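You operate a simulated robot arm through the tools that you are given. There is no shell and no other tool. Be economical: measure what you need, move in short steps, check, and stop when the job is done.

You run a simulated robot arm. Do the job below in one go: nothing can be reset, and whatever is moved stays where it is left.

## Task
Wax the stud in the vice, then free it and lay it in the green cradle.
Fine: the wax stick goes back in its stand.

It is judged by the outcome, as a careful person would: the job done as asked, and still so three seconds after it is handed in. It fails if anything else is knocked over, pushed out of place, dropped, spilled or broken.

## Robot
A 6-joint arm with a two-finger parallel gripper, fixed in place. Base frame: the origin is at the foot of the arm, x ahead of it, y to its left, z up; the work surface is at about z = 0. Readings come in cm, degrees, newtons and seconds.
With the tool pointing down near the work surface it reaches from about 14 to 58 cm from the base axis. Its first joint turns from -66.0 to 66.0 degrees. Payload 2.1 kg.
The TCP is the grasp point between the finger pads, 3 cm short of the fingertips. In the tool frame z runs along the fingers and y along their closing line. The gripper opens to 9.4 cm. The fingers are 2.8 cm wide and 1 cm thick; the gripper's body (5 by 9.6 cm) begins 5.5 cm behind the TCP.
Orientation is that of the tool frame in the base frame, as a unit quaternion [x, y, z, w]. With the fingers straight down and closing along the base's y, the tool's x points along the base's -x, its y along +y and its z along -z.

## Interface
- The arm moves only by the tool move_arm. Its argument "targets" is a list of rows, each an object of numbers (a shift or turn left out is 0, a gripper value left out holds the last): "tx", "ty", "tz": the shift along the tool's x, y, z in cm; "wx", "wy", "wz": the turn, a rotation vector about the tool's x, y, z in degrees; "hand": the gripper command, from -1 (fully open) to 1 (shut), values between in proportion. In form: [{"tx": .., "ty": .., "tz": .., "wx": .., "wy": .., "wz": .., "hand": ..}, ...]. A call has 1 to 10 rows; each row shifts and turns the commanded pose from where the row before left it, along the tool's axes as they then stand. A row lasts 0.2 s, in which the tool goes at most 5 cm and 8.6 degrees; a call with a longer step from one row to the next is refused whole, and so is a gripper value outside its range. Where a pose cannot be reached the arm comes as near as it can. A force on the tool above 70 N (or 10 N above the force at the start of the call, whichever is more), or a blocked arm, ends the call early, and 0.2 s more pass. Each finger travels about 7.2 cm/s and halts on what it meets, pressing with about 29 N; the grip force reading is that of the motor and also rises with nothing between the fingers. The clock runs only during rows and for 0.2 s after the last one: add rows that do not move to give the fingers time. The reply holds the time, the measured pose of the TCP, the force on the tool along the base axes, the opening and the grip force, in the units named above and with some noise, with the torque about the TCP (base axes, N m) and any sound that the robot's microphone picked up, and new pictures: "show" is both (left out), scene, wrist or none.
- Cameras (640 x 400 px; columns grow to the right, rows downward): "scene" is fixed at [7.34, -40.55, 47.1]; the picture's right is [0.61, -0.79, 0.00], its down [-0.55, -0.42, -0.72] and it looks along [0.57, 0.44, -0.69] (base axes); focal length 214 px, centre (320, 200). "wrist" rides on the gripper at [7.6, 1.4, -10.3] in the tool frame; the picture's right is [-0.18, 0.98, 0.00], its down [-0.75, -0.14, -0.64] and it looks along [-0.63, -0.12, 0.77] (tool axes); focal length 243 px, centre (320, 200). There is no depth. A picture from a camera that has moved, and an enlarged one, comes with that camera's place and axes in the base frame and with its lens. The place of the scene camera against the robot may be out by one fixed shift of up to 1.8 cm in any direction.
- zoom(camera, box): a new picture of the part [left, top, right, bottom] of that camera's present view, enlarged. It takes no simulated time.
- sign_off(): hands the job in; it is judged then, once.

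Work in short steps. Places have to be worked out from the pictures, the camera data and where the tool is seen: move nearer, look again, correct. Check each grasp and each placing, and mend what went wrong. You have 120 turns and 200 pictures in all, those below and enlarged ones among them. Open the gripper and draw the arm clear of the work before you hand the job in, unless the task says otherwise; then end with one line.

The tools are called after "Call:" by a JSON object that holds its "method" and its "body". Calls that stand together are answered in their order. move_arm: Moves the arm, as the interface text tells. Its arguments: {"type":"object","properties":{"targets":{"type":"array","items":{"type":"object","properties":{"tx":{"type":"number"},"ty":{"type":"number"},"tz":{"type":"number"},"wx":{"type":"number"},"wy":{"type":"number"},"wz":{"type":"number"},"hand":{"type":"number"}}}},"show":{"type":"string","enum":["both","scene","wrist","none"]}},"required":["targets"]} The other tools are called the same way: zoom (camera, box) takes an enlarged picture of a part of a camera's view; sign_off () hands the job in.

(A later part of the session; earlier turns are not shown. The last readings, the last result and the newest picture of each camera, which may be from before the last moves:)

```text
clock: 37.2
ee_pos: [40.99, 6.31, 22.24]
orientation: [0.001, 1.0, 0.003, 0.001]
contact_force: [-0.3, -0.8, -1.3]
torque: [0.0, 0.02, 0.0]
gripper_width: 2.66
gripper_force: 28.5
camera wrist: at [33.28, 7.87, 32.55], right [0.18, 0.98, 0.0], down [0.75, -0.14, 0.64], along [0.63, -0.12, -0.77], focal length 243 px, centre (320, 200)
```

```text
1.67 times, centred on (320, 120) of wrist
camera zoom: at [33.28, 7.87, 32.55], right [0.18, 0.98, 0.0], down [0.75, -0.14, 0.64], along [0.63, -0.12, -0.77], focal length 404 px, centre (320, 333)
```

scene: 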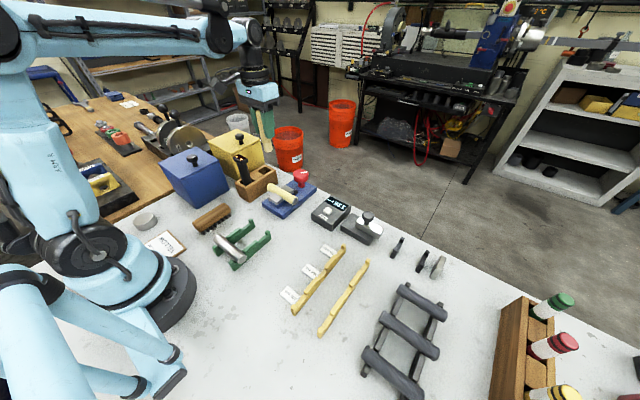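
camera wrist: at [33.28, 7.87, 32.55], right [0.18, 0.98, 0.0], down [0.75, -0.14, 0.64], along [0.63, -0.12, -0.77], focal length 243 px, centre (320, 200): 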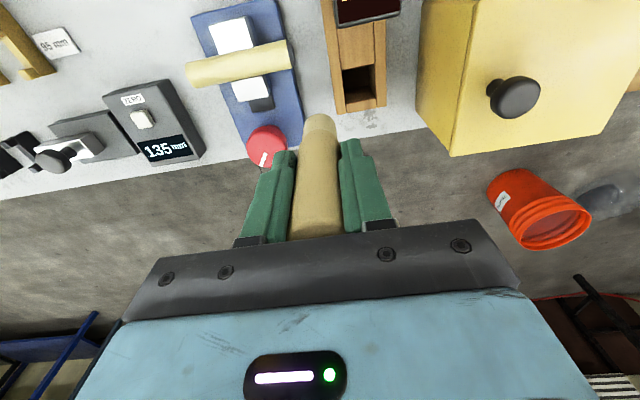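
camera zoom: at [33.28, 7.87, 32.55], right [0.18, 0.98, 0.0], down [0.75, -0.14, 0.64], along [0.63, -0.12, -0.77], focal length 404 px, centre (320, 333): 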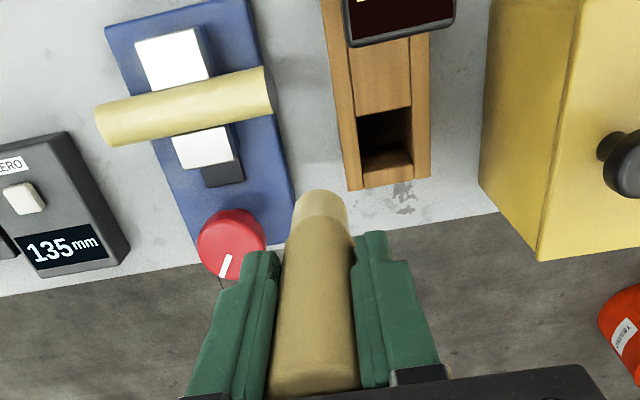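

The stick is secure and its end looks about 0.8 cm shorter below the fingers, with a slight lean. I'll move over the empty socket and come down to just above the rim.

Call:
{"method": "move_arm", "body": {"targets": [{"ty": 2, "tx": -0.35}, {"ty": 1.85}, {"tz": 3}, {"tz": 3}, {"tz": 2.2}, {}]}}

Call:
{"method": "zoom", "body": {"camera": "scene", "box": [220, 120, 300, 210]}}

Call:
{"method": "zoom", "body": {"camera": "wrist", "box": [260, 50, 380, 170]}}

```text
clock: 38.6
ee_pos: [41.32, 10.67, 13.99]
orientation: [0.0, 1.0, 0.001, 0.001]
contact_force: [0.3, -0.4, -0.6]
torque: [0.01, -0.02, -0.04]
gripper_width: 2.69
gripper_force: 28.8
camera wrist: at [33.58, 12.06, 24.37], right [0.18, 0.98, 0.0], down [0.75, -0.14, 0.64], along [0.63, -0.12, -0.77], focal length 243 px, centre (320, 200)
```

scene: 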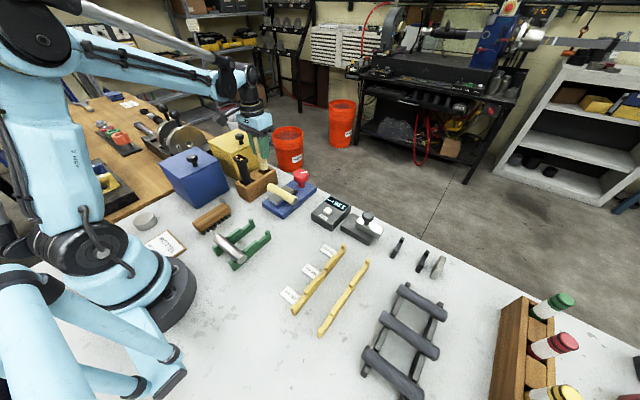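
wrist: 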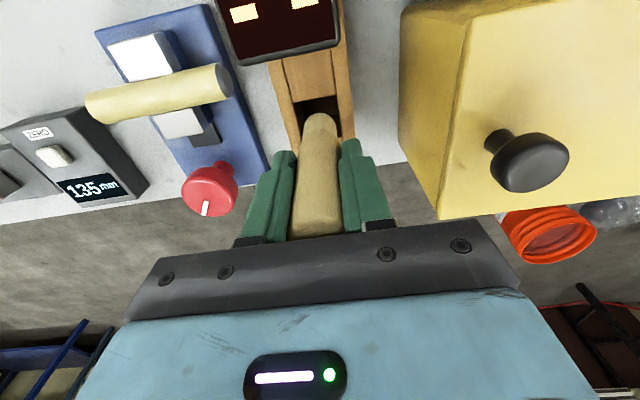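

```text
4.44 times, centred on (260, 165) of scene
camera zoom: at [7.34, -40.55, 47.1], right [0.61, -0.79, 0.0], down [-0.55, -0.42, -0.72], along [0.57, 0.44, -0.69], focal length 953 px, centre (587, 356)
```

zoom: 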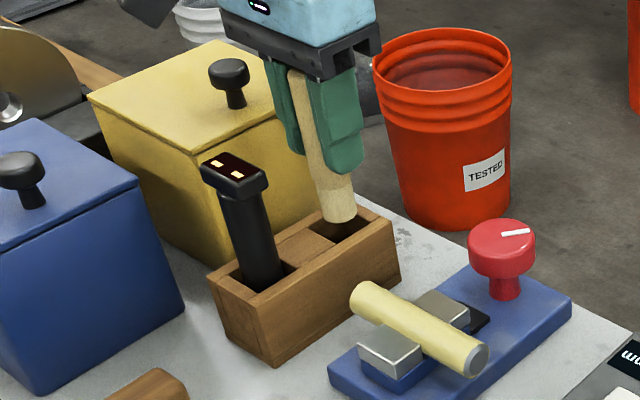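

```text
3.33 times, centred on (320, 110) of wrist
camera zoom: at [33.58, 12.06, 24.37], right [0.18, 0.98, 0.0], down [0.75, -0.14, 0.64], along [0.63, -0.12, -0.77], focal length 809 px, centre (320, 500)
```

zoom: 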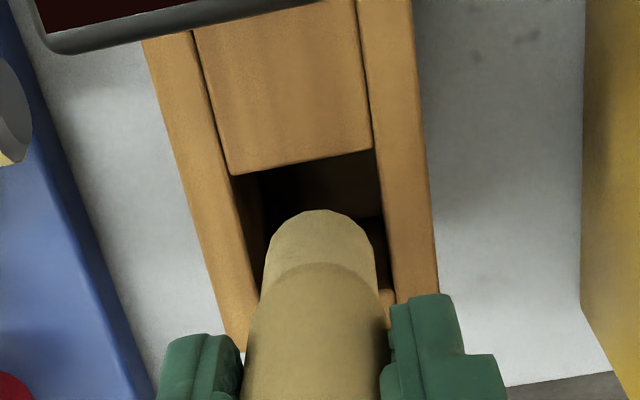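

The stick end is over the socket, with equal gaps left and right in y. I'll nudge x by -0.15 and insert gently.

Call:
{"method": "move_arm", "body": {"targets": [{"tx": 0.15}, {"tz": 0.8}, {"tz": 0.8}, {"tz": 0.8}, {"tz": 0.7}, {}]}}

Call:
{"method": "zoom", "body": {"camera": "scene", "box": [220, 120, 300, 210]}}

```text
clock: 40.0
ee_pos: [41.08, 10.42, 11.09]
orientation: [0.0, 1.0, 0.001, 0.001]
contact_force: [0.6, -0.4, 0.5]
torque: [0.0, 0.0, 0.01]
gripper_width: 2.65
gripper_force: 29.1
camera wrist: at [33.39, 11.95, 21.34], right [0.18, 0.98, 0.0], down [0.75, -0.14, 0.64], along [0.63, -0.12, -0.77], focal length 243 px, centre (320, 200)
```

scene: 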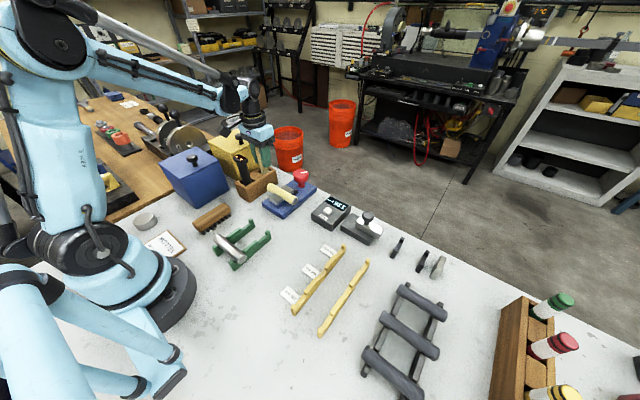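
wrist: 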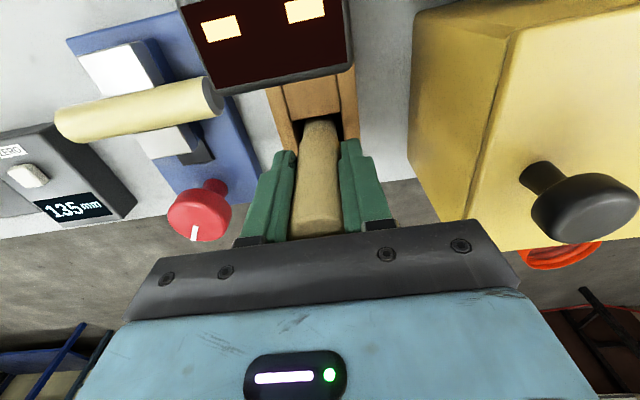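

```text
4.44 times, centred on (260, 165) of scene
camera zoom: at [7.34, -40.55, 47.1], right [0.61, -0.79, 0.0], down [-0.55, -0.42, -0.72], along [0.57, 0.44, -0.69], focal length 953 px, centre (587, 356)
```

zoom: 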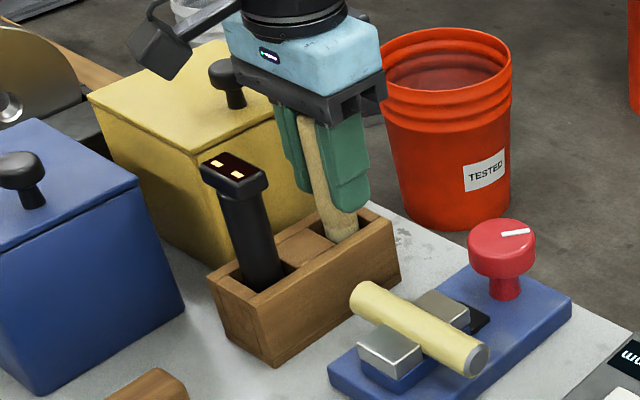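

It's inside the socket without resistance. I'll go on down to about z=8.8.

Call:
{"method": "move_arm", "body": {"targets": [{"tz": 0.7}, {"tz": 0.6}, {"tz": 0.5}, {"tz": 0.3}, {}], "show": "none"}}

Call:
{"method": "zoom", "body": {"camera": "scene", "box": [220, 120, 300, 210]}}

```text
clock: 41.2
ee_pos: [41.09, 10.46, 8.85]
orientation: [0.0, 1.0, 0.001, 0.001]
contact_force: [-2.4, 2.5, 16.4]
torque: [-0.22, 0.21, -0.05]
gripper_width: 2.67
gripper_force: 28.9
```

```text
4.44 times, centred on (260, 165) of scene
camera zoom: at [7.33, -40.55, 47.1], right [0.61, -0.79, 0.0], down [-0.55, -0.42, -0.72], along [0.57, 0.44, -0.69], focal length 953 px, centre (587, 356)
```

zoom: 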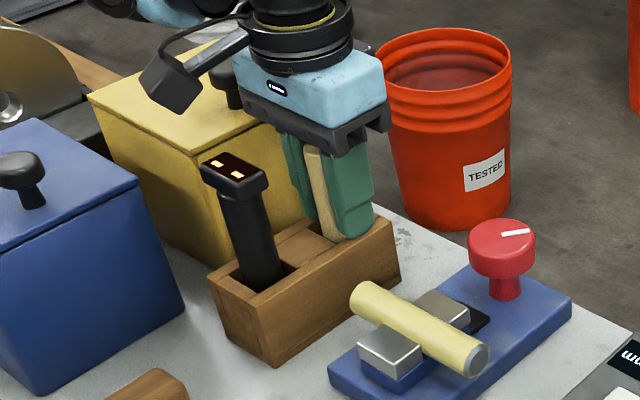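

Bottomed at 16 N. I'll ease up slightly, open partway and rise.

Call:
{"method": "move_arm", "body": {"targets": [{"tz": -0.1}, {"hand": 0.2}, {"hand": -0.2}, {}, {"tz": -1.5}, {"tz": -3}, {"tz": -4}, {"tz": -4}, {}]}}

Call:
{"method": "zoom", "body": {"camera": "scene", "box": [220, 120, 330, 220]}}

Call:
{"method": "zoom", "body": {"camera": "wrist", "box": [120, 0, 360, 180]}}

```text
clock: 43.2
ee_pos: [41.3, 10.6, 21.24]
orientation: [0.0, 1.0, 0.001, 0.001]
contact_force: [0.5, 0.1, 0.0]
torque: [-0.04, 0.01, -0.03]
gripper_width: 5.64
gripper_force: 0.0
camera wrist: at [33.46, 12.11, 31.49], right [0.18, 0.98, 0.0], down [0.75, -0.14, 0.64], along [0.63, -0.12, -0.77], focal length 243 px, centre (320, 200)
```

scene: 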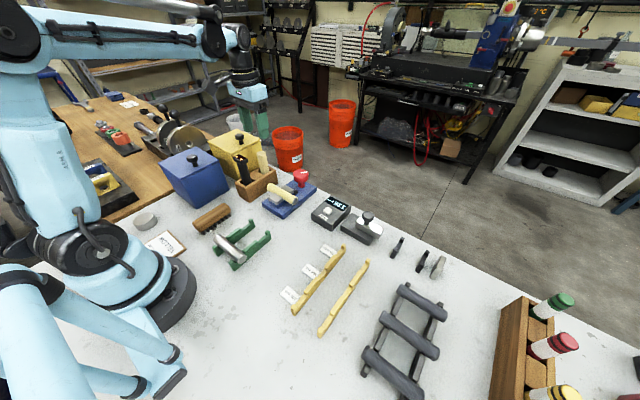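
wrist: 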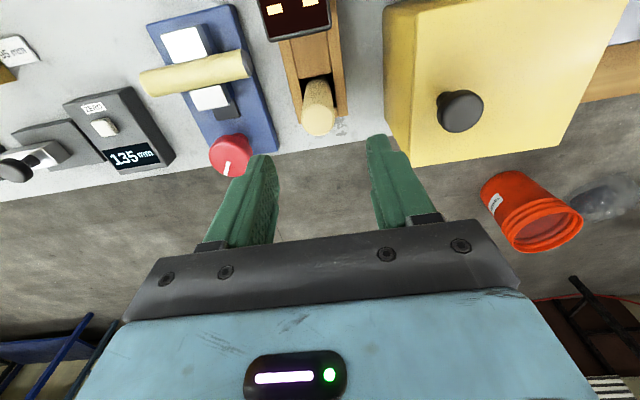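

```text
4.00 times, centred on (275, 170) of scene
camera zoom: at [7.34, -40.55, 47.1], right [0.61, -0.79, 0.0], down [-0.55, -0.42, -0.72], along [0.57, 0.44, -0.69], focal length 858 px, centre (500, 320)
```

zoom: 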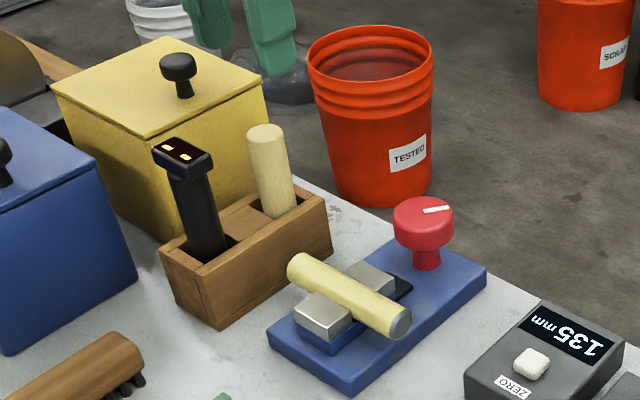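

```text
2.22 times, centred on (240, 90) of wrist
camera zoom: at [33.46, 12.11, 31.49], right [0.18, 0.98, 0.0], down [0.75, -0.14, 0.64], along [0.63, -0.12, -0.77], focal length 539 px, centre (498, 444)
```

zoom: 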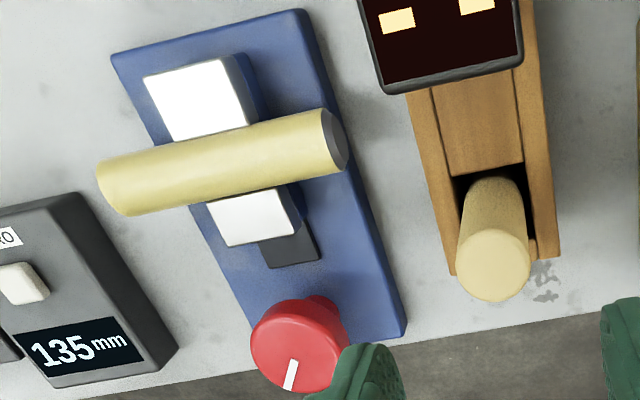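

The stick is back upright in its stand. Next is the knob, which I estimate at (45.6, -1.0) with its top at z≈7. I'll open the gripper and hover above it.

Call:
{"method": "move_arm", "body": {"targets": [{"ty": -3.9, "tx": -1.4, "hand": -1}, {"ty": -3.9, "tx": -1.4}, {"ty": -3.8, "tx": -1.5}, {"tz": 2}, {"tz": 2}, {}], "show": "wrist"}}

Call:
{"method": "zoom", "body": {"camera": "wrist", "box": [220, 20, 420, 180]}}

```text
clock: 44.6
ee_pos: [45.22, -1.23, 17.3]
orientation: [0.0, 1.0, 0.001, 0.001]
contact_force: [0.4, 0.0, 0.5]
torque: [0.0, 0.0, 0.0]
gripper_width: 9.4
gripper_force: 0.0
camera wrist: at [37.53, 0.31, 27.7], right [0.18, 0.98, 0.0], down [0.75, -0.14, 0.64], along [0.63, -0.12, -0.77], focal length 243 px, centre (320, 200)
```

wrist: 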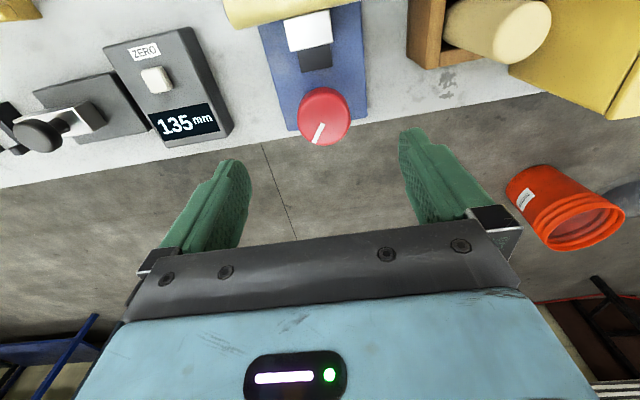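

```text
2.50 times, centred on (320, 100) of wrist
camera zoom: at [37.53, 0.31, 27.7], right [0.18, 0.98, 0.0], down [0.75, -0.14, 0.64], along [0.63, -0.12, -0.77], focal length 606 px, centre (320, 450)
```

zoom: 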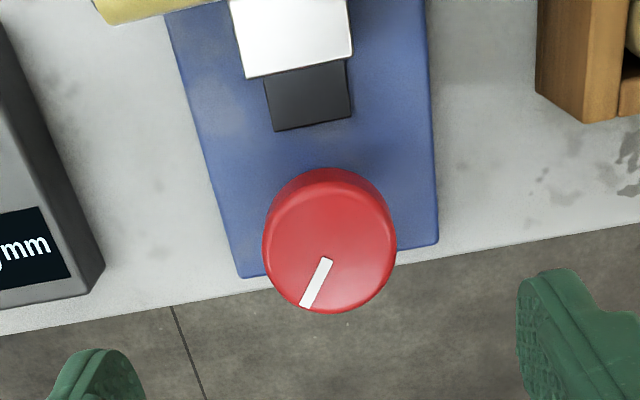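

The knob axis is at about (45.7, -1.0), with its top at z≈7 and a diameter near 4.7. I'll centre over it and descend around it.

Call:
{"method": "move_arm", "body": {"targets": [{"tx": -0.4, "ty": 0.2, "tz": 2}, {"tz": 3}, {"tz": 2.5}, {"tz": 1.5}, {"tz": 0.9}, {}]}}

Call:
{"method": "zoom", "body": {"camera": "scene", "box": [250, 120, 350, 220]}}

```text
clock: 46.0
ee_pos: [45.96, -1.09, 7.62]
orientation: [0.0, 1.0, 0.0, 0.001]
contact_force: [-0.1, -0.3, -0.3]
torque: [0.03, -0.01, -0.02]
gripper_width: 9.41
gripper_force: 0.1
camera wrist: at [38.08, 0.39, 17.96], right [0.18, 0.98, 0.0], down [0.75, -0.14, 0.64], along [0.63, -0.12, -0.77], focal length 243 px, centre (320, 200)
```

scene: 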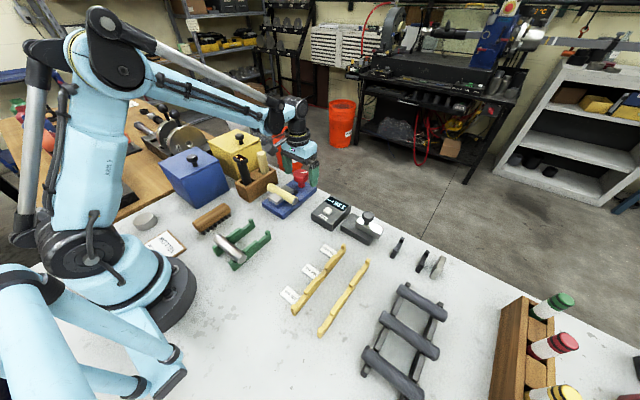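
wrist: 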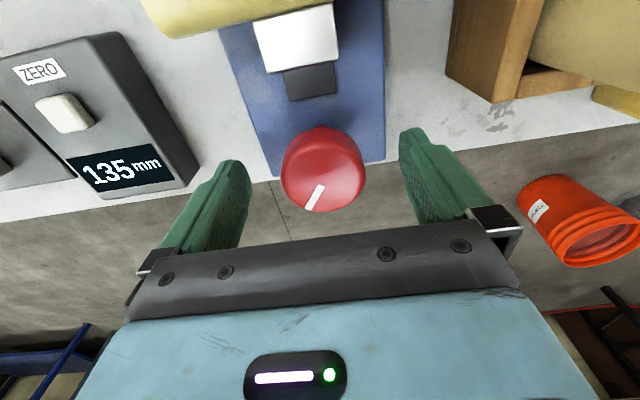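

```text
4.00 times, centred on (300, 170) of scene
camera zoom: at [7.34, -40.55, 47.1], right [0.61, -0.79, 0.0], down [-0.55, -0.42, -0.72], along [0.57, 0.44, -0.69], focal length 858 px, centre (400, 320)
```

zoom: 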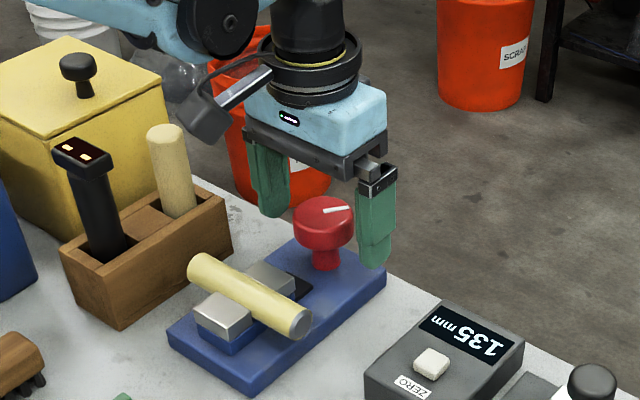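

The knob is centred between the fingers. I'll close on it.

Call:
{"method": "move_arm", "body": {"targets": [{"tz": 0.2, "hand": -0.2}, {"hand": 0.2}, {"hand": 1}, {}, {}], "show": "wrist"}}

```text
clock: 47.2
ee_pos: [45.78, -0.99, 7.43]
orientation: [-0.001, 1.0, 0.001, 0.0]
contact_force: [1.1, 12.3, -0.4]
torque: [0.19, 0.05, 0.02]
gripper_width: 4.73
gripper_force: 44.5
camera wrist: at [38.05, 0.49, 17.75], right [0.18, 0.98, 0.0], down [0.75, -0.14, 0.64], along [0.63, -0.12, -0.77], focal length 243 px, centre (320, 200)
```

wrist: 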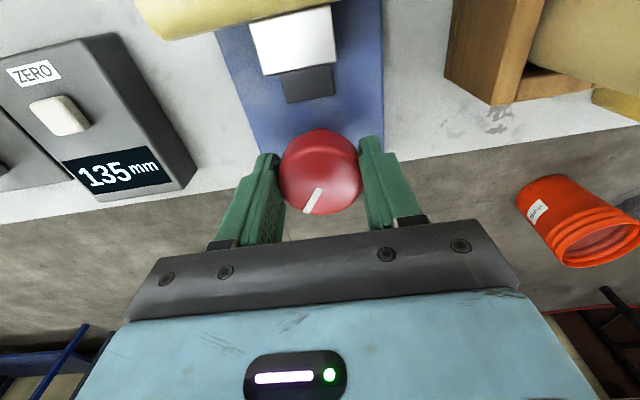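

Gripped at 4.73 with 12 N sideways, so I'll shift +0.1 in y to relieve it. Then I'll turn anticlockwise seen from above (wz negative) and watch the jaw.

Call:
{"method": "move_arm", "body": {"targets": [{"ty": 0.12}, {"wz": -5}, {"wz": -8}, {"wz": -8}, {"wz": -8}, {}]}}

Call:
{"method": "zoom", "body": {"camera": "scene", "box": [250, 120, 350, 220]}}

```text
clock: 48.6
ee_pos: [45.82, -1.07, 7.38]
orientation: [-0.25, 0.968, -0.002, 0.0]
contact_force: [-7.9, -18.8, 11.0]
torque: [-0.06, -0.09, 0.0]
gripper_width: 4.73
gripper_force: 44.7
camera wrist: at [38.34, -3.39, 17.76], right [-0.32, 0.95, 0.0], down [0.73, 0.24, 0.64], along [0.61, 0.2, -0.77], focal length 243 px, centre (320, 200)
```

scene: 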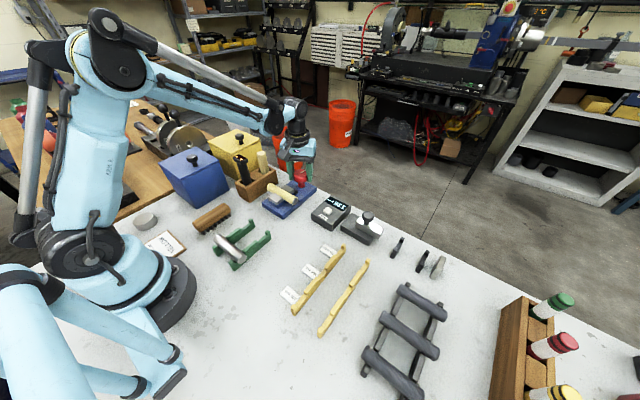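
wrist: 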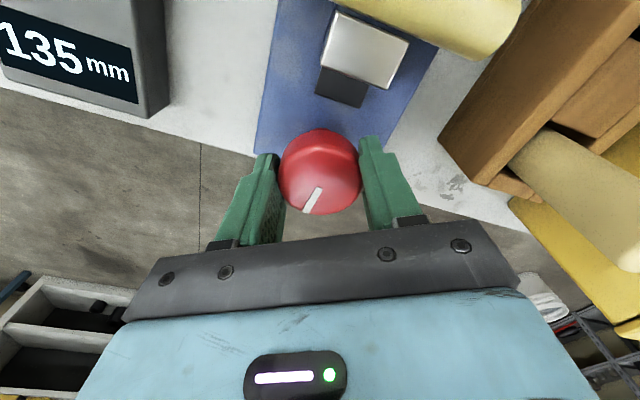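

```text
4.00 times, centred on (300, 170) of scene
camera zoom: at [7.33, -40.55, 47.1], right [0.61, -0.79, 0.0], down [-0.55, -0.42, -0.72], along [0.57, 0.44, -0.69], focal length 858 px, centre (400, 320)
```

zoom: 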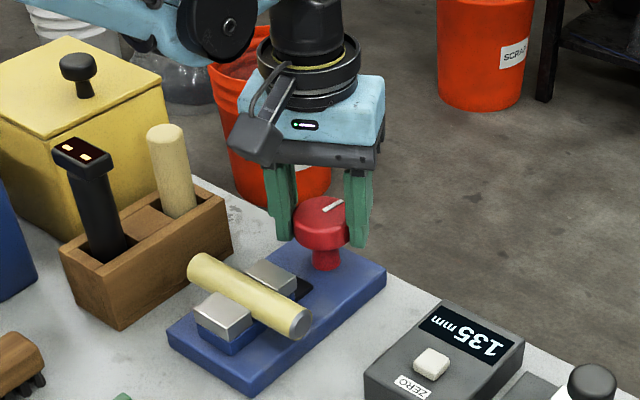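

The knob turns with the gripper. I'll relieve the side force and keep turning, watching the jaw gap.

Call:
{"method": "move_arm", "body": {"targets": [{"tx": 0.1, "ty": -0.1}, {"wz": -8}, {"wz": -8}, {"wz": -8}, {"wz": -6}, {}], "show": "wrist"}}

Call:
{"method": "zoom", "body": {"camera": "scene", "box": [250, 150, 330, 220]}}

```text
clock: 50.0
ee_pos: [45.86, -1.16, 7.3]
orientation: [-0.493, 0.87, -0.002, 0.002]
contact_force: [21.1, -17.8, 17.2]
torque: [-0.14, -0.46, -0.07]
gripper_width: 4.73
gripper_force: 45.3
camera wrist: at [40.55, -6.82, 17.68], right [-0.75, 0.66, -0.01], down [0.5, 0.58, 0.64], along [0.43, 0.48, -0.76], focal length 243 px, centre (320, 200)
```

wrist: 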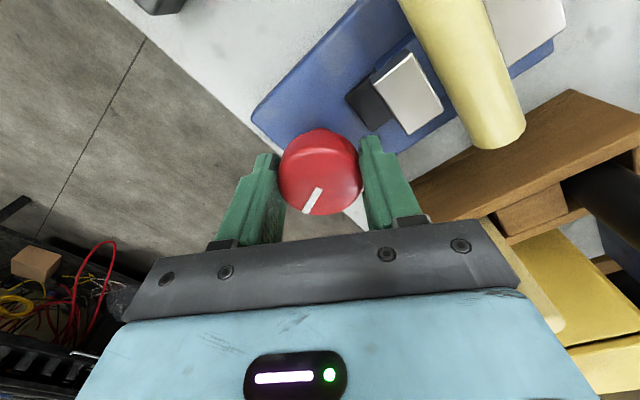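

```text
5.71 times, centred on (290, 185) of scene
camera zoom: at [7.33, -40.55, 47.1], right [0.61, -0.79, 0.0], down [-0.55, -0.42, -0.72], along [0.57, 0.44, -0.69], focal length 1226 px, centre (491, 286)
```

zoom: 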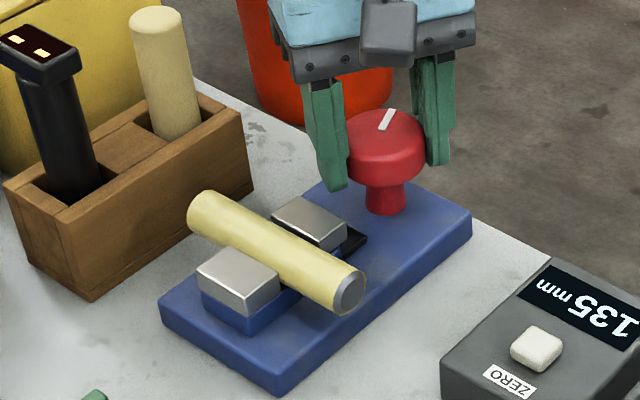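

The jaw has backed off and a gap shows beside the stud. I'll relieve the side load and turn a bit further for more clearance.

Call:
{"method": "move_arm", "body": {"targets": [{"tx": 0.03, "ty": -0.15, "tz": -0.1}, {"wz": -8}, {"wz": -8}, {"wz": -8}, {}], "show": "wrist"}}

Call:
{"method": "zoom", "body": {"camera": "scene", "box": [250, 150, 330, 220]}}

```text
clock: 51.2
ee_pos: [46.05, -1.22, 7.32]
orientation: [-0.663, 0.748, -0.002, 0.003]
contact_force: [21.5, -12.4, -20.2]
torque: [-0.07, -0.17, -0.03]
gripper_width: 4.73
gripper_force: 45.1
camera wrist: at [43.44, -8.46, 17.69], right [-0.95, 0.3, -0.01], down [0.23, 0.73, 0.64], along [0.2, 0.61, -0.77], focal length 243 px, centre (320, 200)
```

wrist: 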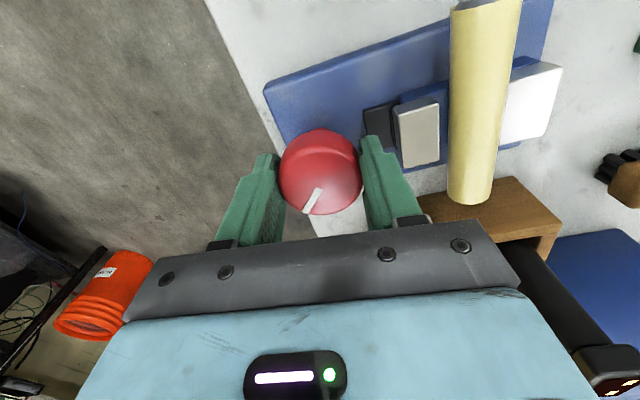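

```text
5.71 times, centred on (290, 185) of scene
camera zoom: at [7.35, -40.55, 47.1], right [0.61, -0.79, 0.0], down [-0.55, -0.42, -0.72], along [0.57, 0.44, -0.69], focal length 1226 px, centre (491, 286)
```

zoom: 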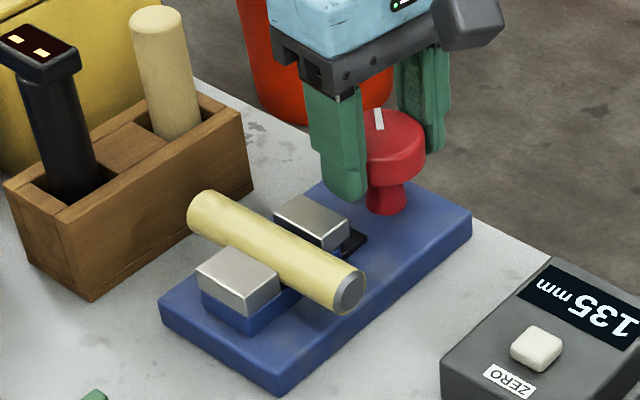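

The gap is about 0.7 cm, which should be free. I'll release slightly, since the jaw is close to one finger, and rise.

Call:
{"method": "move_arm", "body": {"targets": [{"hand": -0.15}, {}, {"tz": -1.5}, {"tz": -3}, {"tz": -4}, {"tz": -4}, {"wz": 8, "tx": 2}, {"wz": 8, "tx": 2}, {}]}}

Call:
{"method": "zoom", "body": {"camera": "scene", "box": [250, 150, 330, 220]}}

```text
clock: 53.2
ee_pos: [45.3, -5.27, 20.0]
orientation: [-0.552, 0.834, -0.001, 0.002]
contact_force: [0.1, -0.2, 0.0]
torque: [-0.01, 0.0, -0.04]
gripper_width: 5.41
gripper_force: 0.1
camera wrist: at [40.79, -11.68, 30.32], right [-0.83, 0.56, 0.0], down [0.42, 0.64, 0.64], along [0.36, 0.54, -0.77], focal length 243 px, centre (320, 200)
```

scene: 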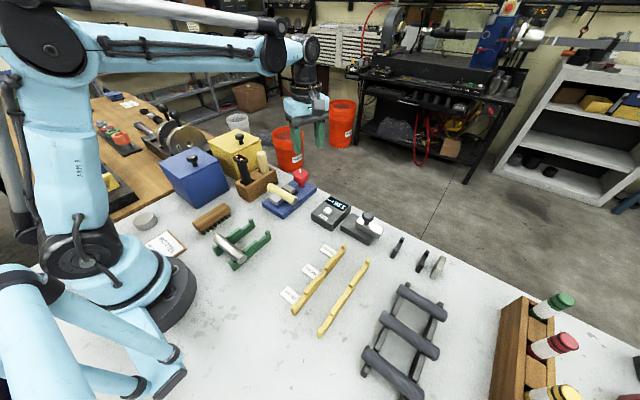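
wrist: 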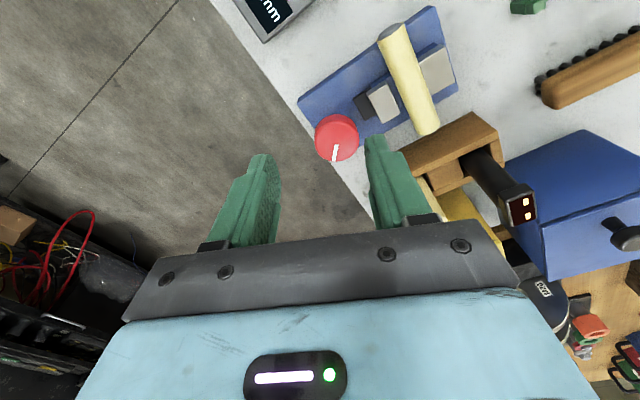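

```text
5.71 times, centred on (290, 185) of scene
camera zoom: at [7.34, -40.55, 47.1], right [0.61, -0.79, 0.0], down [-0.55, -0.42, -0.72], along [0.57, 0.44, -0.69], focal length 1226 px, centre (491, 286)
```

zoom: 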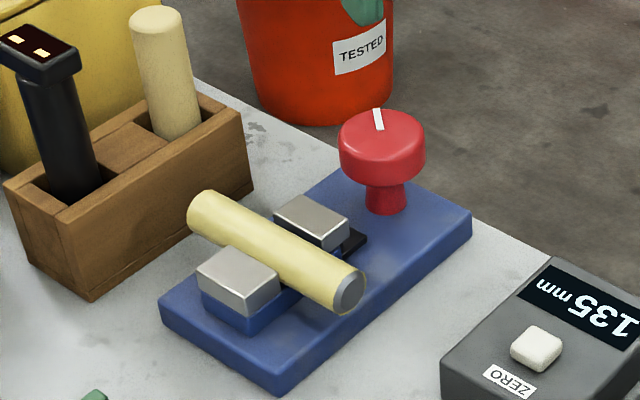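

The stud is loose. It has to be gripped near an end because the jaws flank the middle. I'll inspect the cradle from above with the gripper turned so it closes along x.

Call:
{"method": "move_arm", "body": {"targets": [{"wz": -7}, {"wz": -7}, {"wz": -6, "ty": 1}, {"ty": 4.4}, {"ty": 4.4}, {"ty": 4.4}, {"ty": 4.4}, {"ty": 4}, {}], "show": "wrist"}}

Call:
{"method": "zoom", "body": {"camera": "wrist", "box": [220, 0, 480, 180]}}

```text
clock: 55.2
ee_pos: [22.18, -3.74, 19.8]
orientation: [-0.689, 0.725, -0.001, 0.0]
contact_force: [0.5, -0.7, -0.1]
torque: [-0.01, -0.04, 0.0]
gripper_width: 5.4
gripper_force: 0.1
camera wrist: at [20.33, -11.19, 30.17], right [-0.97, 0.24, 0.0], down [0.18, 0.74, 0.64], along [0.15, 0.62, -0.77], focal length 243 px, centre (320, 200)
```

wrist: 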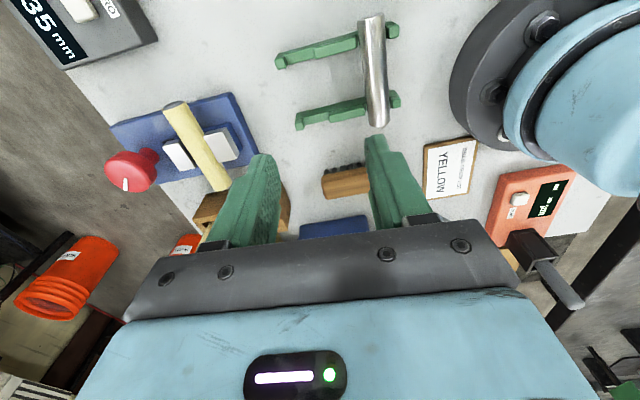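

```text
2.22 times, centred on (350, 90) of wrist
camera zoom: at [20.33, -11.19, 30.17], right [-0.97, 0.24, 0.0], down [0.18, 0.74, 0.64], along [0.15, 0.62, -0.77], focal length 539 px, centre (253, 444)
```

zoom: 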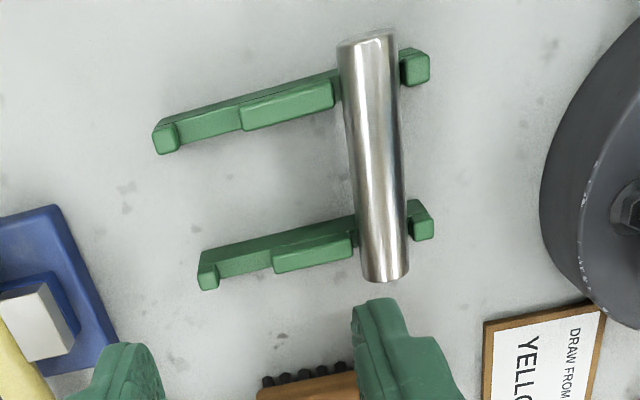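

The empty slot is at x 21.85–24.85 (centre 23.35), with rails at y≈-7.1 and -0.4. I'll hold the stud close to its -y end so the fingers come down outside the rail. Now I'll hover over that end.

Call:
{"method": "move_arm", "body": {"targets": [{"ty": -4.5, "tx": 0.2, "hand": -0.28}, {"ty": -4.5, "tx": 0.2}, {"ty": -4, "tx": 0.2}, {"ty": -1.5, "tx": 0.1}, {"tz": 2.5}, {"tz": 2}, {}], "show": "wrist"}}

Call:
{"method": "zoom", "body": {"camera": "wrist", "box": [220, 40, 440, 200]}}

```text
clock: 56.8
ee_pos: [37.01, -5.51, 15.4]
orientation: [-0.688, 0.726, -0.001, 0.001]
contact_force: [0.2, 0.0, -0.1]
torque: [0.02, -0.02, 0.03]
gripper_width: 6.05
gripper_force: 0.0
camera wrist: at [35.16, -12.88, 25.74], right [-0.97, 0.24, 0.0], down [0.18, 0.74, 0.64], along [0.15, 0.62, -0.77], focal length 243 px, centre (320, 200)
```

wrist: 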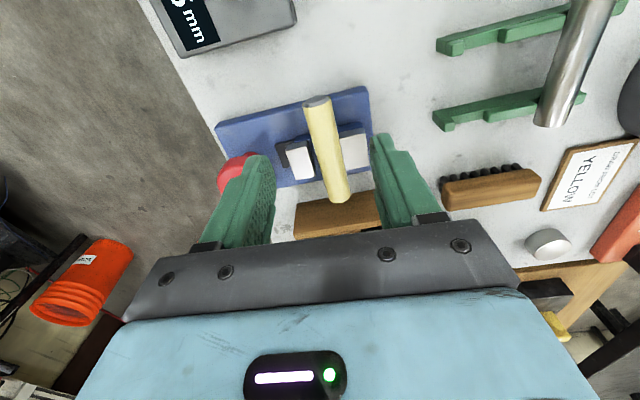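

```text
2.50 times, centred on (330, 120) of wrist
camera zoom: at [35.16, -12.88, 25.74], right [-0.97, 0.24, 0.0], down [0.18, 0.74, 0.64], along [0.15, 0.62, -0.77], focal length 606 px, centre (295, 400)
```

zoom: 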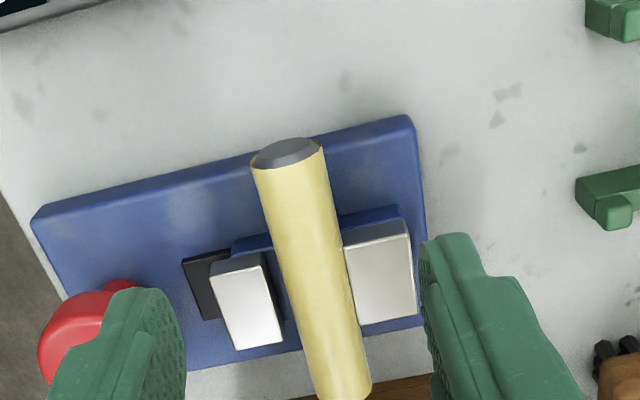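

The stud axis is at x≈36.95, running from y≈-6.4 to 5.0 and parallel to y. I'll align at y≈-4.9 and go down to z=6.0 with the fingers astride the end.

Call:
{"method": "move_arm", "body": {"targets": [{"tx": -0.6, "wz": -1.5}, {"tz": 3}, {"tz": 3}, {"tz": 2}, {"tz": 1.4}, {}]}}

Call:
{"method": "zoom", "body": {"camera": "scene", "box": [250, 140, 330, 220]}}

```text
clock: 58.2
ee_pos: [37.02, -4.67, 6.14]
orientation: [-0.698, 0.716, 0.0, 0.002]
contact_force: [-0.3, 0.3, -0.5]
torque: [0.0, -0.01, 0.01]
gripper_width: 6.0
gripper_force: 0.0
camera wrist: at [35.32, -11.95, 16.41], right [-0.98, 0.21, 0.0], down [0.16, 0.75, 0.64], along [0.14, 0.63, -0.77], focal length 243 px, centre (320, 200)
```

scene: 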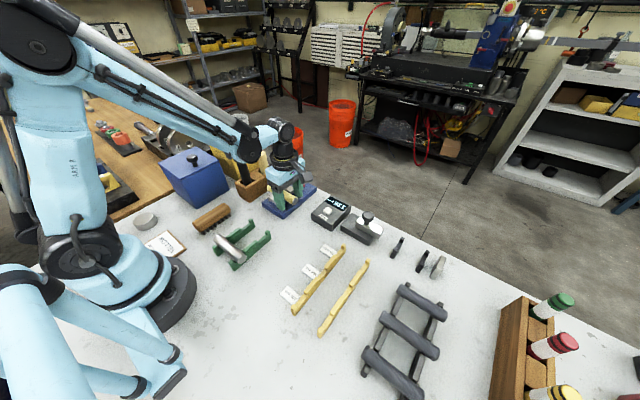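
wrist: 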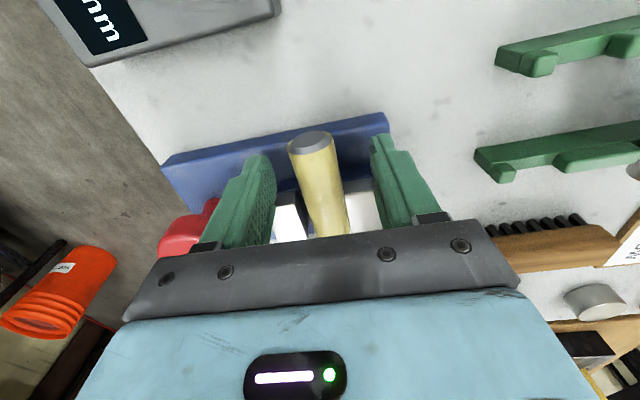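

```text
5.00 times, centred on (290, 180) of scene
camera zoom: at [7.34, -40.55, 47.1], right [0.61, -0.79, 0.0], down [-0.55, -0.42, -0.72], along [0.57, 0.44, -0.69], focal length 1072 px, centre (470, 300)
```

zoom: 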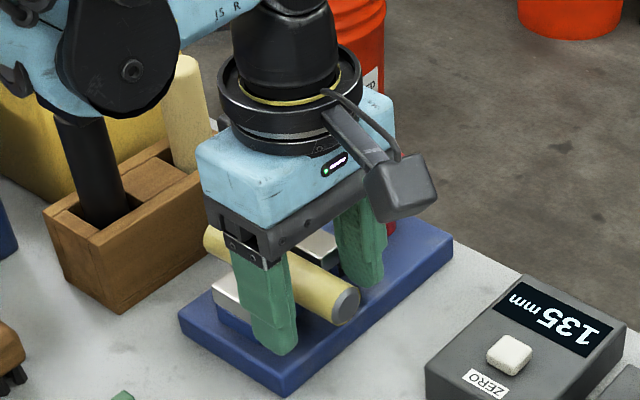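

Well aligned, so I'll close on the stud end.

Call:
{"method": "move_arm", "body": {"targets": [{"hand": 0.1}, {"hand": 0.4}, {"hand": 1}, {}, {}], "show": "none"}}

```text
clock: 59.4
ee_pos: [36.96, -4.53, 6.05]
orientation: [-0.698, 0.716, 0.0, 0.001]
contact_force: [6.1, -1.4, 0.0]
torque: [-0.02, -0.06, -0.1]
gripper_width: 2.3
gripper_force: 28.7
```

The diameter is 2.3. I want to hold about 0.4 cm nearer the end, so I'll reopen slightly, shift and regrip.

Call:
{"method": "move_arm", "body": {"targets": [{"hand": 0.3}, {}, {"tx": 0.45}, {"hand": 1}, {}, {}], "show": "wrist"}}

```text
clock: 60.8
ee_pos: [37.12, -5.0, 6.08]
orientation: [-0.698, 0.716, -0.001, 0.002]
contact_force: [11.9, 1.2, 0.7]
torque: [0.01, -0.16, -0.26]
gripper_width: 2.29
gripper_force: 29.6
camera wrist: at [35.31, -12.48, 16.4], right [-0.98, 0.21, 0.0], down [0.16, 0.75, 0.64], along [0.14, 0.63, -0.77], focal length 243 px, centre (320, 200)
```

wrist: 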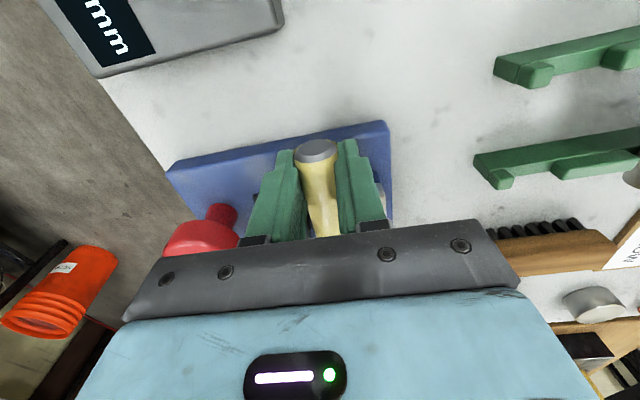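

Gripped at 2.29. I'll relieve the side load and lift slowly by 1.5 cm to check that the stud comes level and free of the vice.

Call:
{"method": "move_arm", "body": {"targets": [{"ty": -0.08}, {"tz": -0.3}, {"tz": -0.5}, {"tz": -0.7}, {}], "show": "wrist"}}

Call:
{"method": "zoom", "body": {"camera": "scene", "box": [250, 140, 330, 220]}}

```text
clock: 62.0
ee_pos: [37.03, -5.24, 7.41]
orientation: [-0.698, 0.716, 0.0, 0.001]
contact_force: [0.6, -0.6, -4.0]
torque: [-0.11, -0.01, -0.02]
gripper_width: 2.27
gripper_force: 29.3
camera wrist: at [35.33, -12.6, 17.79], right [-0.98, 0.21, 0.0], down [0.16, 0.75, 0.64], along [0.14, 0.63, -0.77], focal length 243 px, centre (320, 200)
```

wrist: 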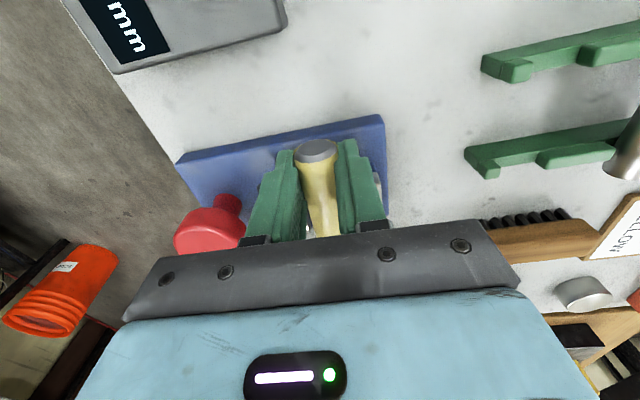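

```text
5.00 times, centred on (290, 180) of scene
camera zoom: at [7.34, -40.55, 47.1], right [0.61, -0.79, 0.0], down [-0.55, -0.42, -0.72], along [0.57, 0.44, -0.69], focal length 1072 px, centre (470, 300)
```

zoom: 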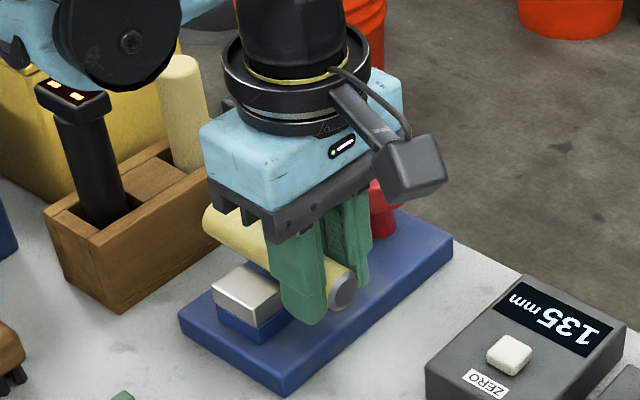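

The stud is held level and its weight of about 4 N is on the tool. I'll lift higher and carry it to above the cradle slot.

Call:
{"method": "move_arm", "body": {"targets": [{"tz": -1}, {"tz": -2}, {"tz": -2}, {"ty": 1.5, "tx": 0.5}, {"ty": 2.5, "tx": 1}, {"ty": 2.6, "tx": 1}, {"ty": 2.6, "tx": 1}, {"ty": 2.5, "tx": 0.7}, {"ty": 1.9, "tx": 0.4}, {}]}}

Call:
{"method": "zoom", "body": {"camera": "scene", "box": [170, 150, 300, 280]}}

Call:
{"method": "zoom", "body": {"camera": "wrist", "box": [200, 40, 440, 240]}}

```text
clock: 64.2
ee_pos: [23.45, -9.26, 12.25]
orientation: [-0.698, 0.716, -0.001, 0.001]
contact_force: [0.2, 0.8, -3.6]
torque: [-0.14, -0.02, 0.02]
gripper_width: 2.27
gripper_force: 29.0
camera wrist: at [21.66, -16.78, 22.68], right [-0.98, 0.21, 0.0], down [0.16, 0.75, 0.64], along [0.14, 0.63, -0.77], focal length 243 px, centre (320, 200)
```

scene: 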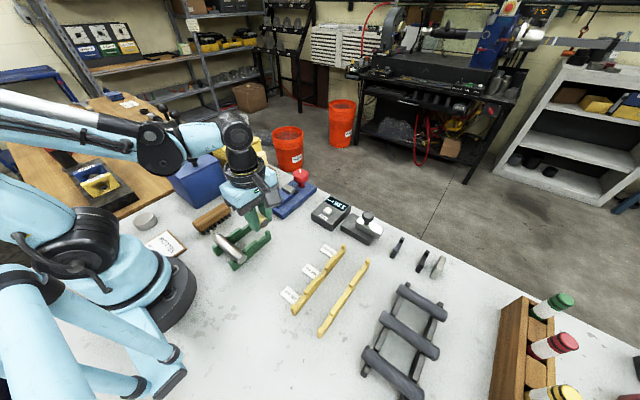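
wrist: 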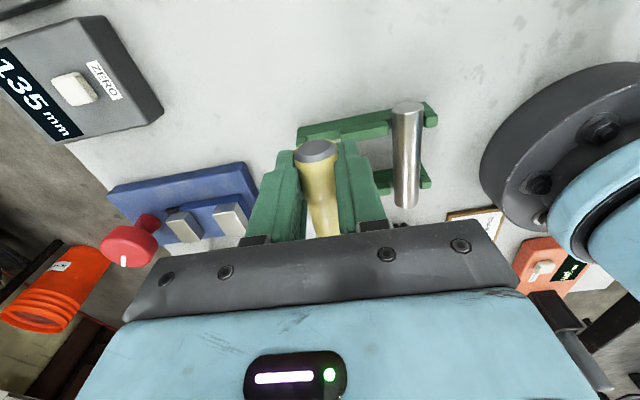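

```text
3.08 times, centred on (235, 215) of scene
camera zoom: at [7.34, -40.55, 47.1], right [0.61, -0.79, 0.0], down [-0.55, -0.42, -0.72], along [0.57, 0.44, -0.69], focal length 660 px, centre (582, 154)
```

zoom: 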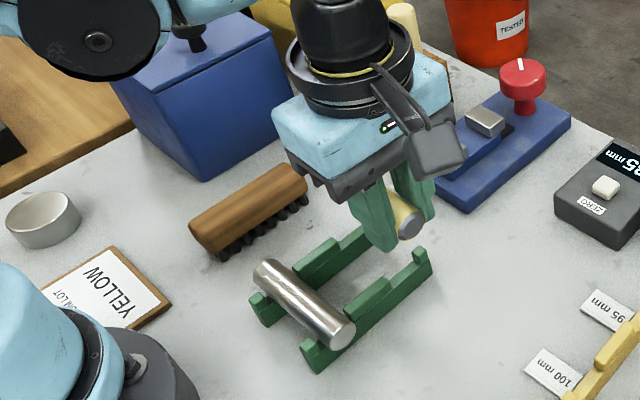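

```text
2.00 times, centred on (320, 140) of wrist
camera zoom: at [21.66, -16.78, 22.68], right [-0.98, 0.21, 0.0], down [0.16, 0.75, 0.64], along [0.14, 0.63, -0.77], focal length 485 px, centre (320, 320)
```

zoom: 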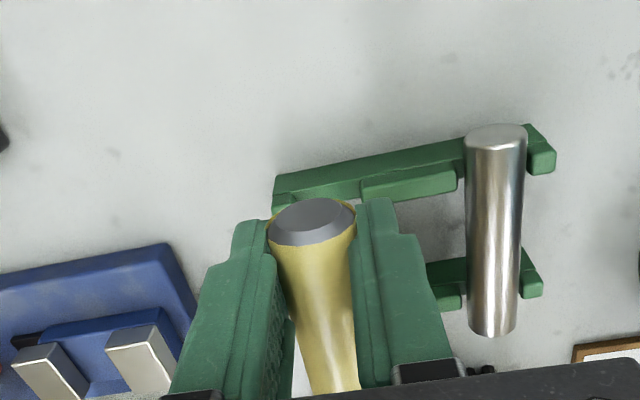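

The stud end is at (23.3, -10.5), so the far end reaches y≈0.8 and both rails will support it. The -y rail's outer face is at y≈-7.55. I'll shift 0.15 further out and descend toward the slot.

Call:
{"method": "move_arm", "body": {"targets": [{"tx": 0.15}, {"tz": 2}, {"tz": 2}, {"tz": 1.5}, {"tz": 0.8}, {}]}}

Call:
{"method": "zoom", "body": {"camera": "scene", "box": [190, 190, 290, 280]}}

Call:
{"method": "zoom", "body": {"camera": "wrist", "box": [200, 40, 440, 240]}}

```text
clock: 65.6
ee_pos: [23.45, -9.4, 6.29]
orientation: [-0.698, 0.716, 0.0, 0.001]
contact_force: [0.7, -0.4, -3.3]
torque: [-0.13, 0.0, 0.01]
gripper_width: 2.29
gripper_force: 29.0
camera wrist: at [21.71, -16.91, 16.53], right [-0.98, 0.21, 0.0], down [0.16, 0.75, 0.64], along [0.14, 0.63, -0.77], focal length 243 px, centre (320, 200)
```

scene: 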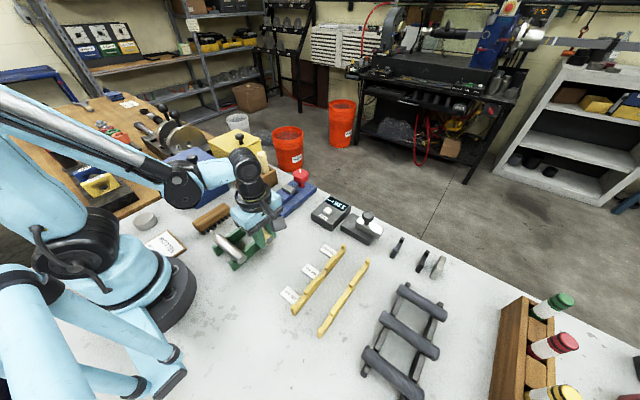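
wrist: 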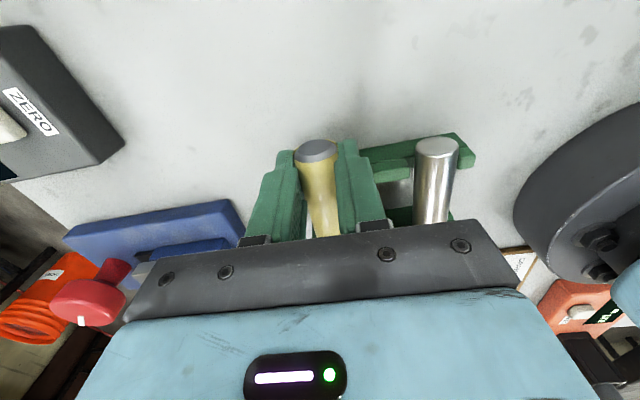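

```text
4.44 times, centred on (240, 235) of scene
camera zoom: at [7.34, -40.55, 47.1], right [0.61, -0.79, 0.0], down [-0.55, -0.42, -0.72], along [0.57, 0.44, -0.69], focal length 953 px, centre (676, 44)
```

zoom: 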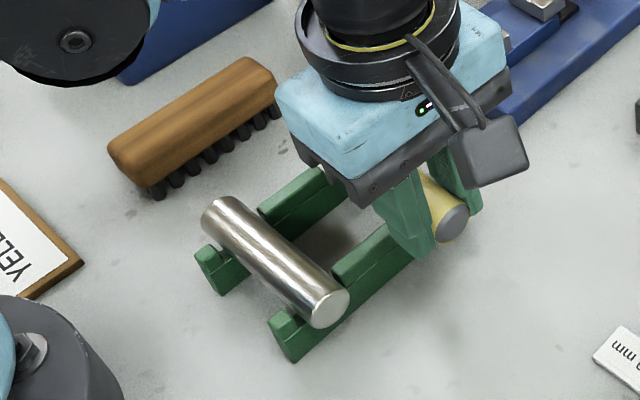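

```text
2.00 times, centred on (320, 140) of wrist
camera zoom: at [21.71, -16.91, 16.53], right [-0.98, 0.21, 0.0], down [0.16, 0.75, 0.64], along [0.14, 0.63, -0.77], focal length 485 px, centre (320, 320)
```

zoom: 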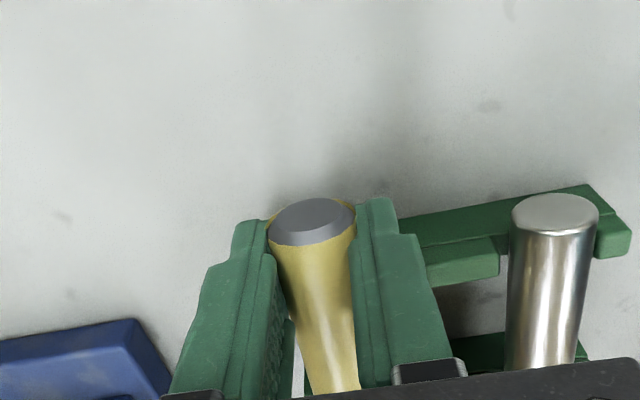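

It lines up. I'll go down further, watching the force.

Call:
{"method": "move_arm", "body": {"targets": [{"tz": 0.6}, {"tz": 0.4}, {"tz": 0.3}, {}], "show": "none"}}

```text
clock: 66.6
ee_pos: [23.52, -9.51, 4.91]
orientation: [-0.698, 0.716, 0.001, 0.0]
contact_force: [-0.2, -0.1, -4.1]
torque: [-0.14, 0.01, -0.01]
gripper_width: 2.29
gripper_force: 28.9
```

Call:
{"method": "move_arm", "body": {"targets": [{"tz": 0.2}, {"tz": 0.2}, {"tz": 0.2}, {}], "show": "none"}}

Call:
{"method": "zoom", "body": {"camera": "scene", "box": [190, 190, 290, 280]}}

```text
clock: 67.6
ee_pos: [23.42, -9.46, 4.26]
orientation: [-0.698, 0.716, 0.0, 0.0]
contact_force: [-8.5, -2.9, 54.5]
torque: [0.77, 0.11, 0.12]
gripper_width: 2.32
gripper_force: 28.4
```

```text
4.44 times, centred on (240, 235) of scene
camera zoom: at [7.33, -40.54, 47.11], right [0.61, -0.79, 0.0], down [-0.55, -0.42, -0.72], along [0.57, 0.44, -0.69], focal length 953 px, centre (676, 44)
```

zoom: 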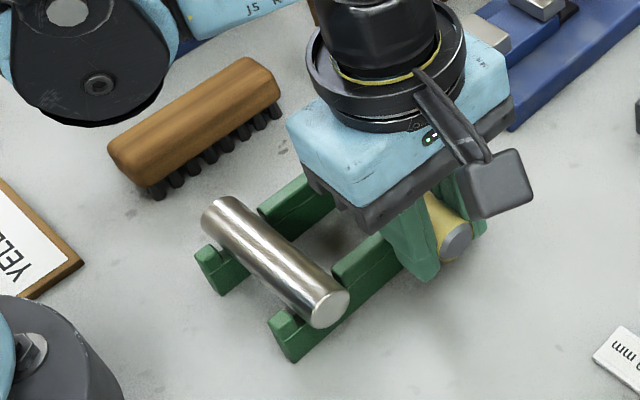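

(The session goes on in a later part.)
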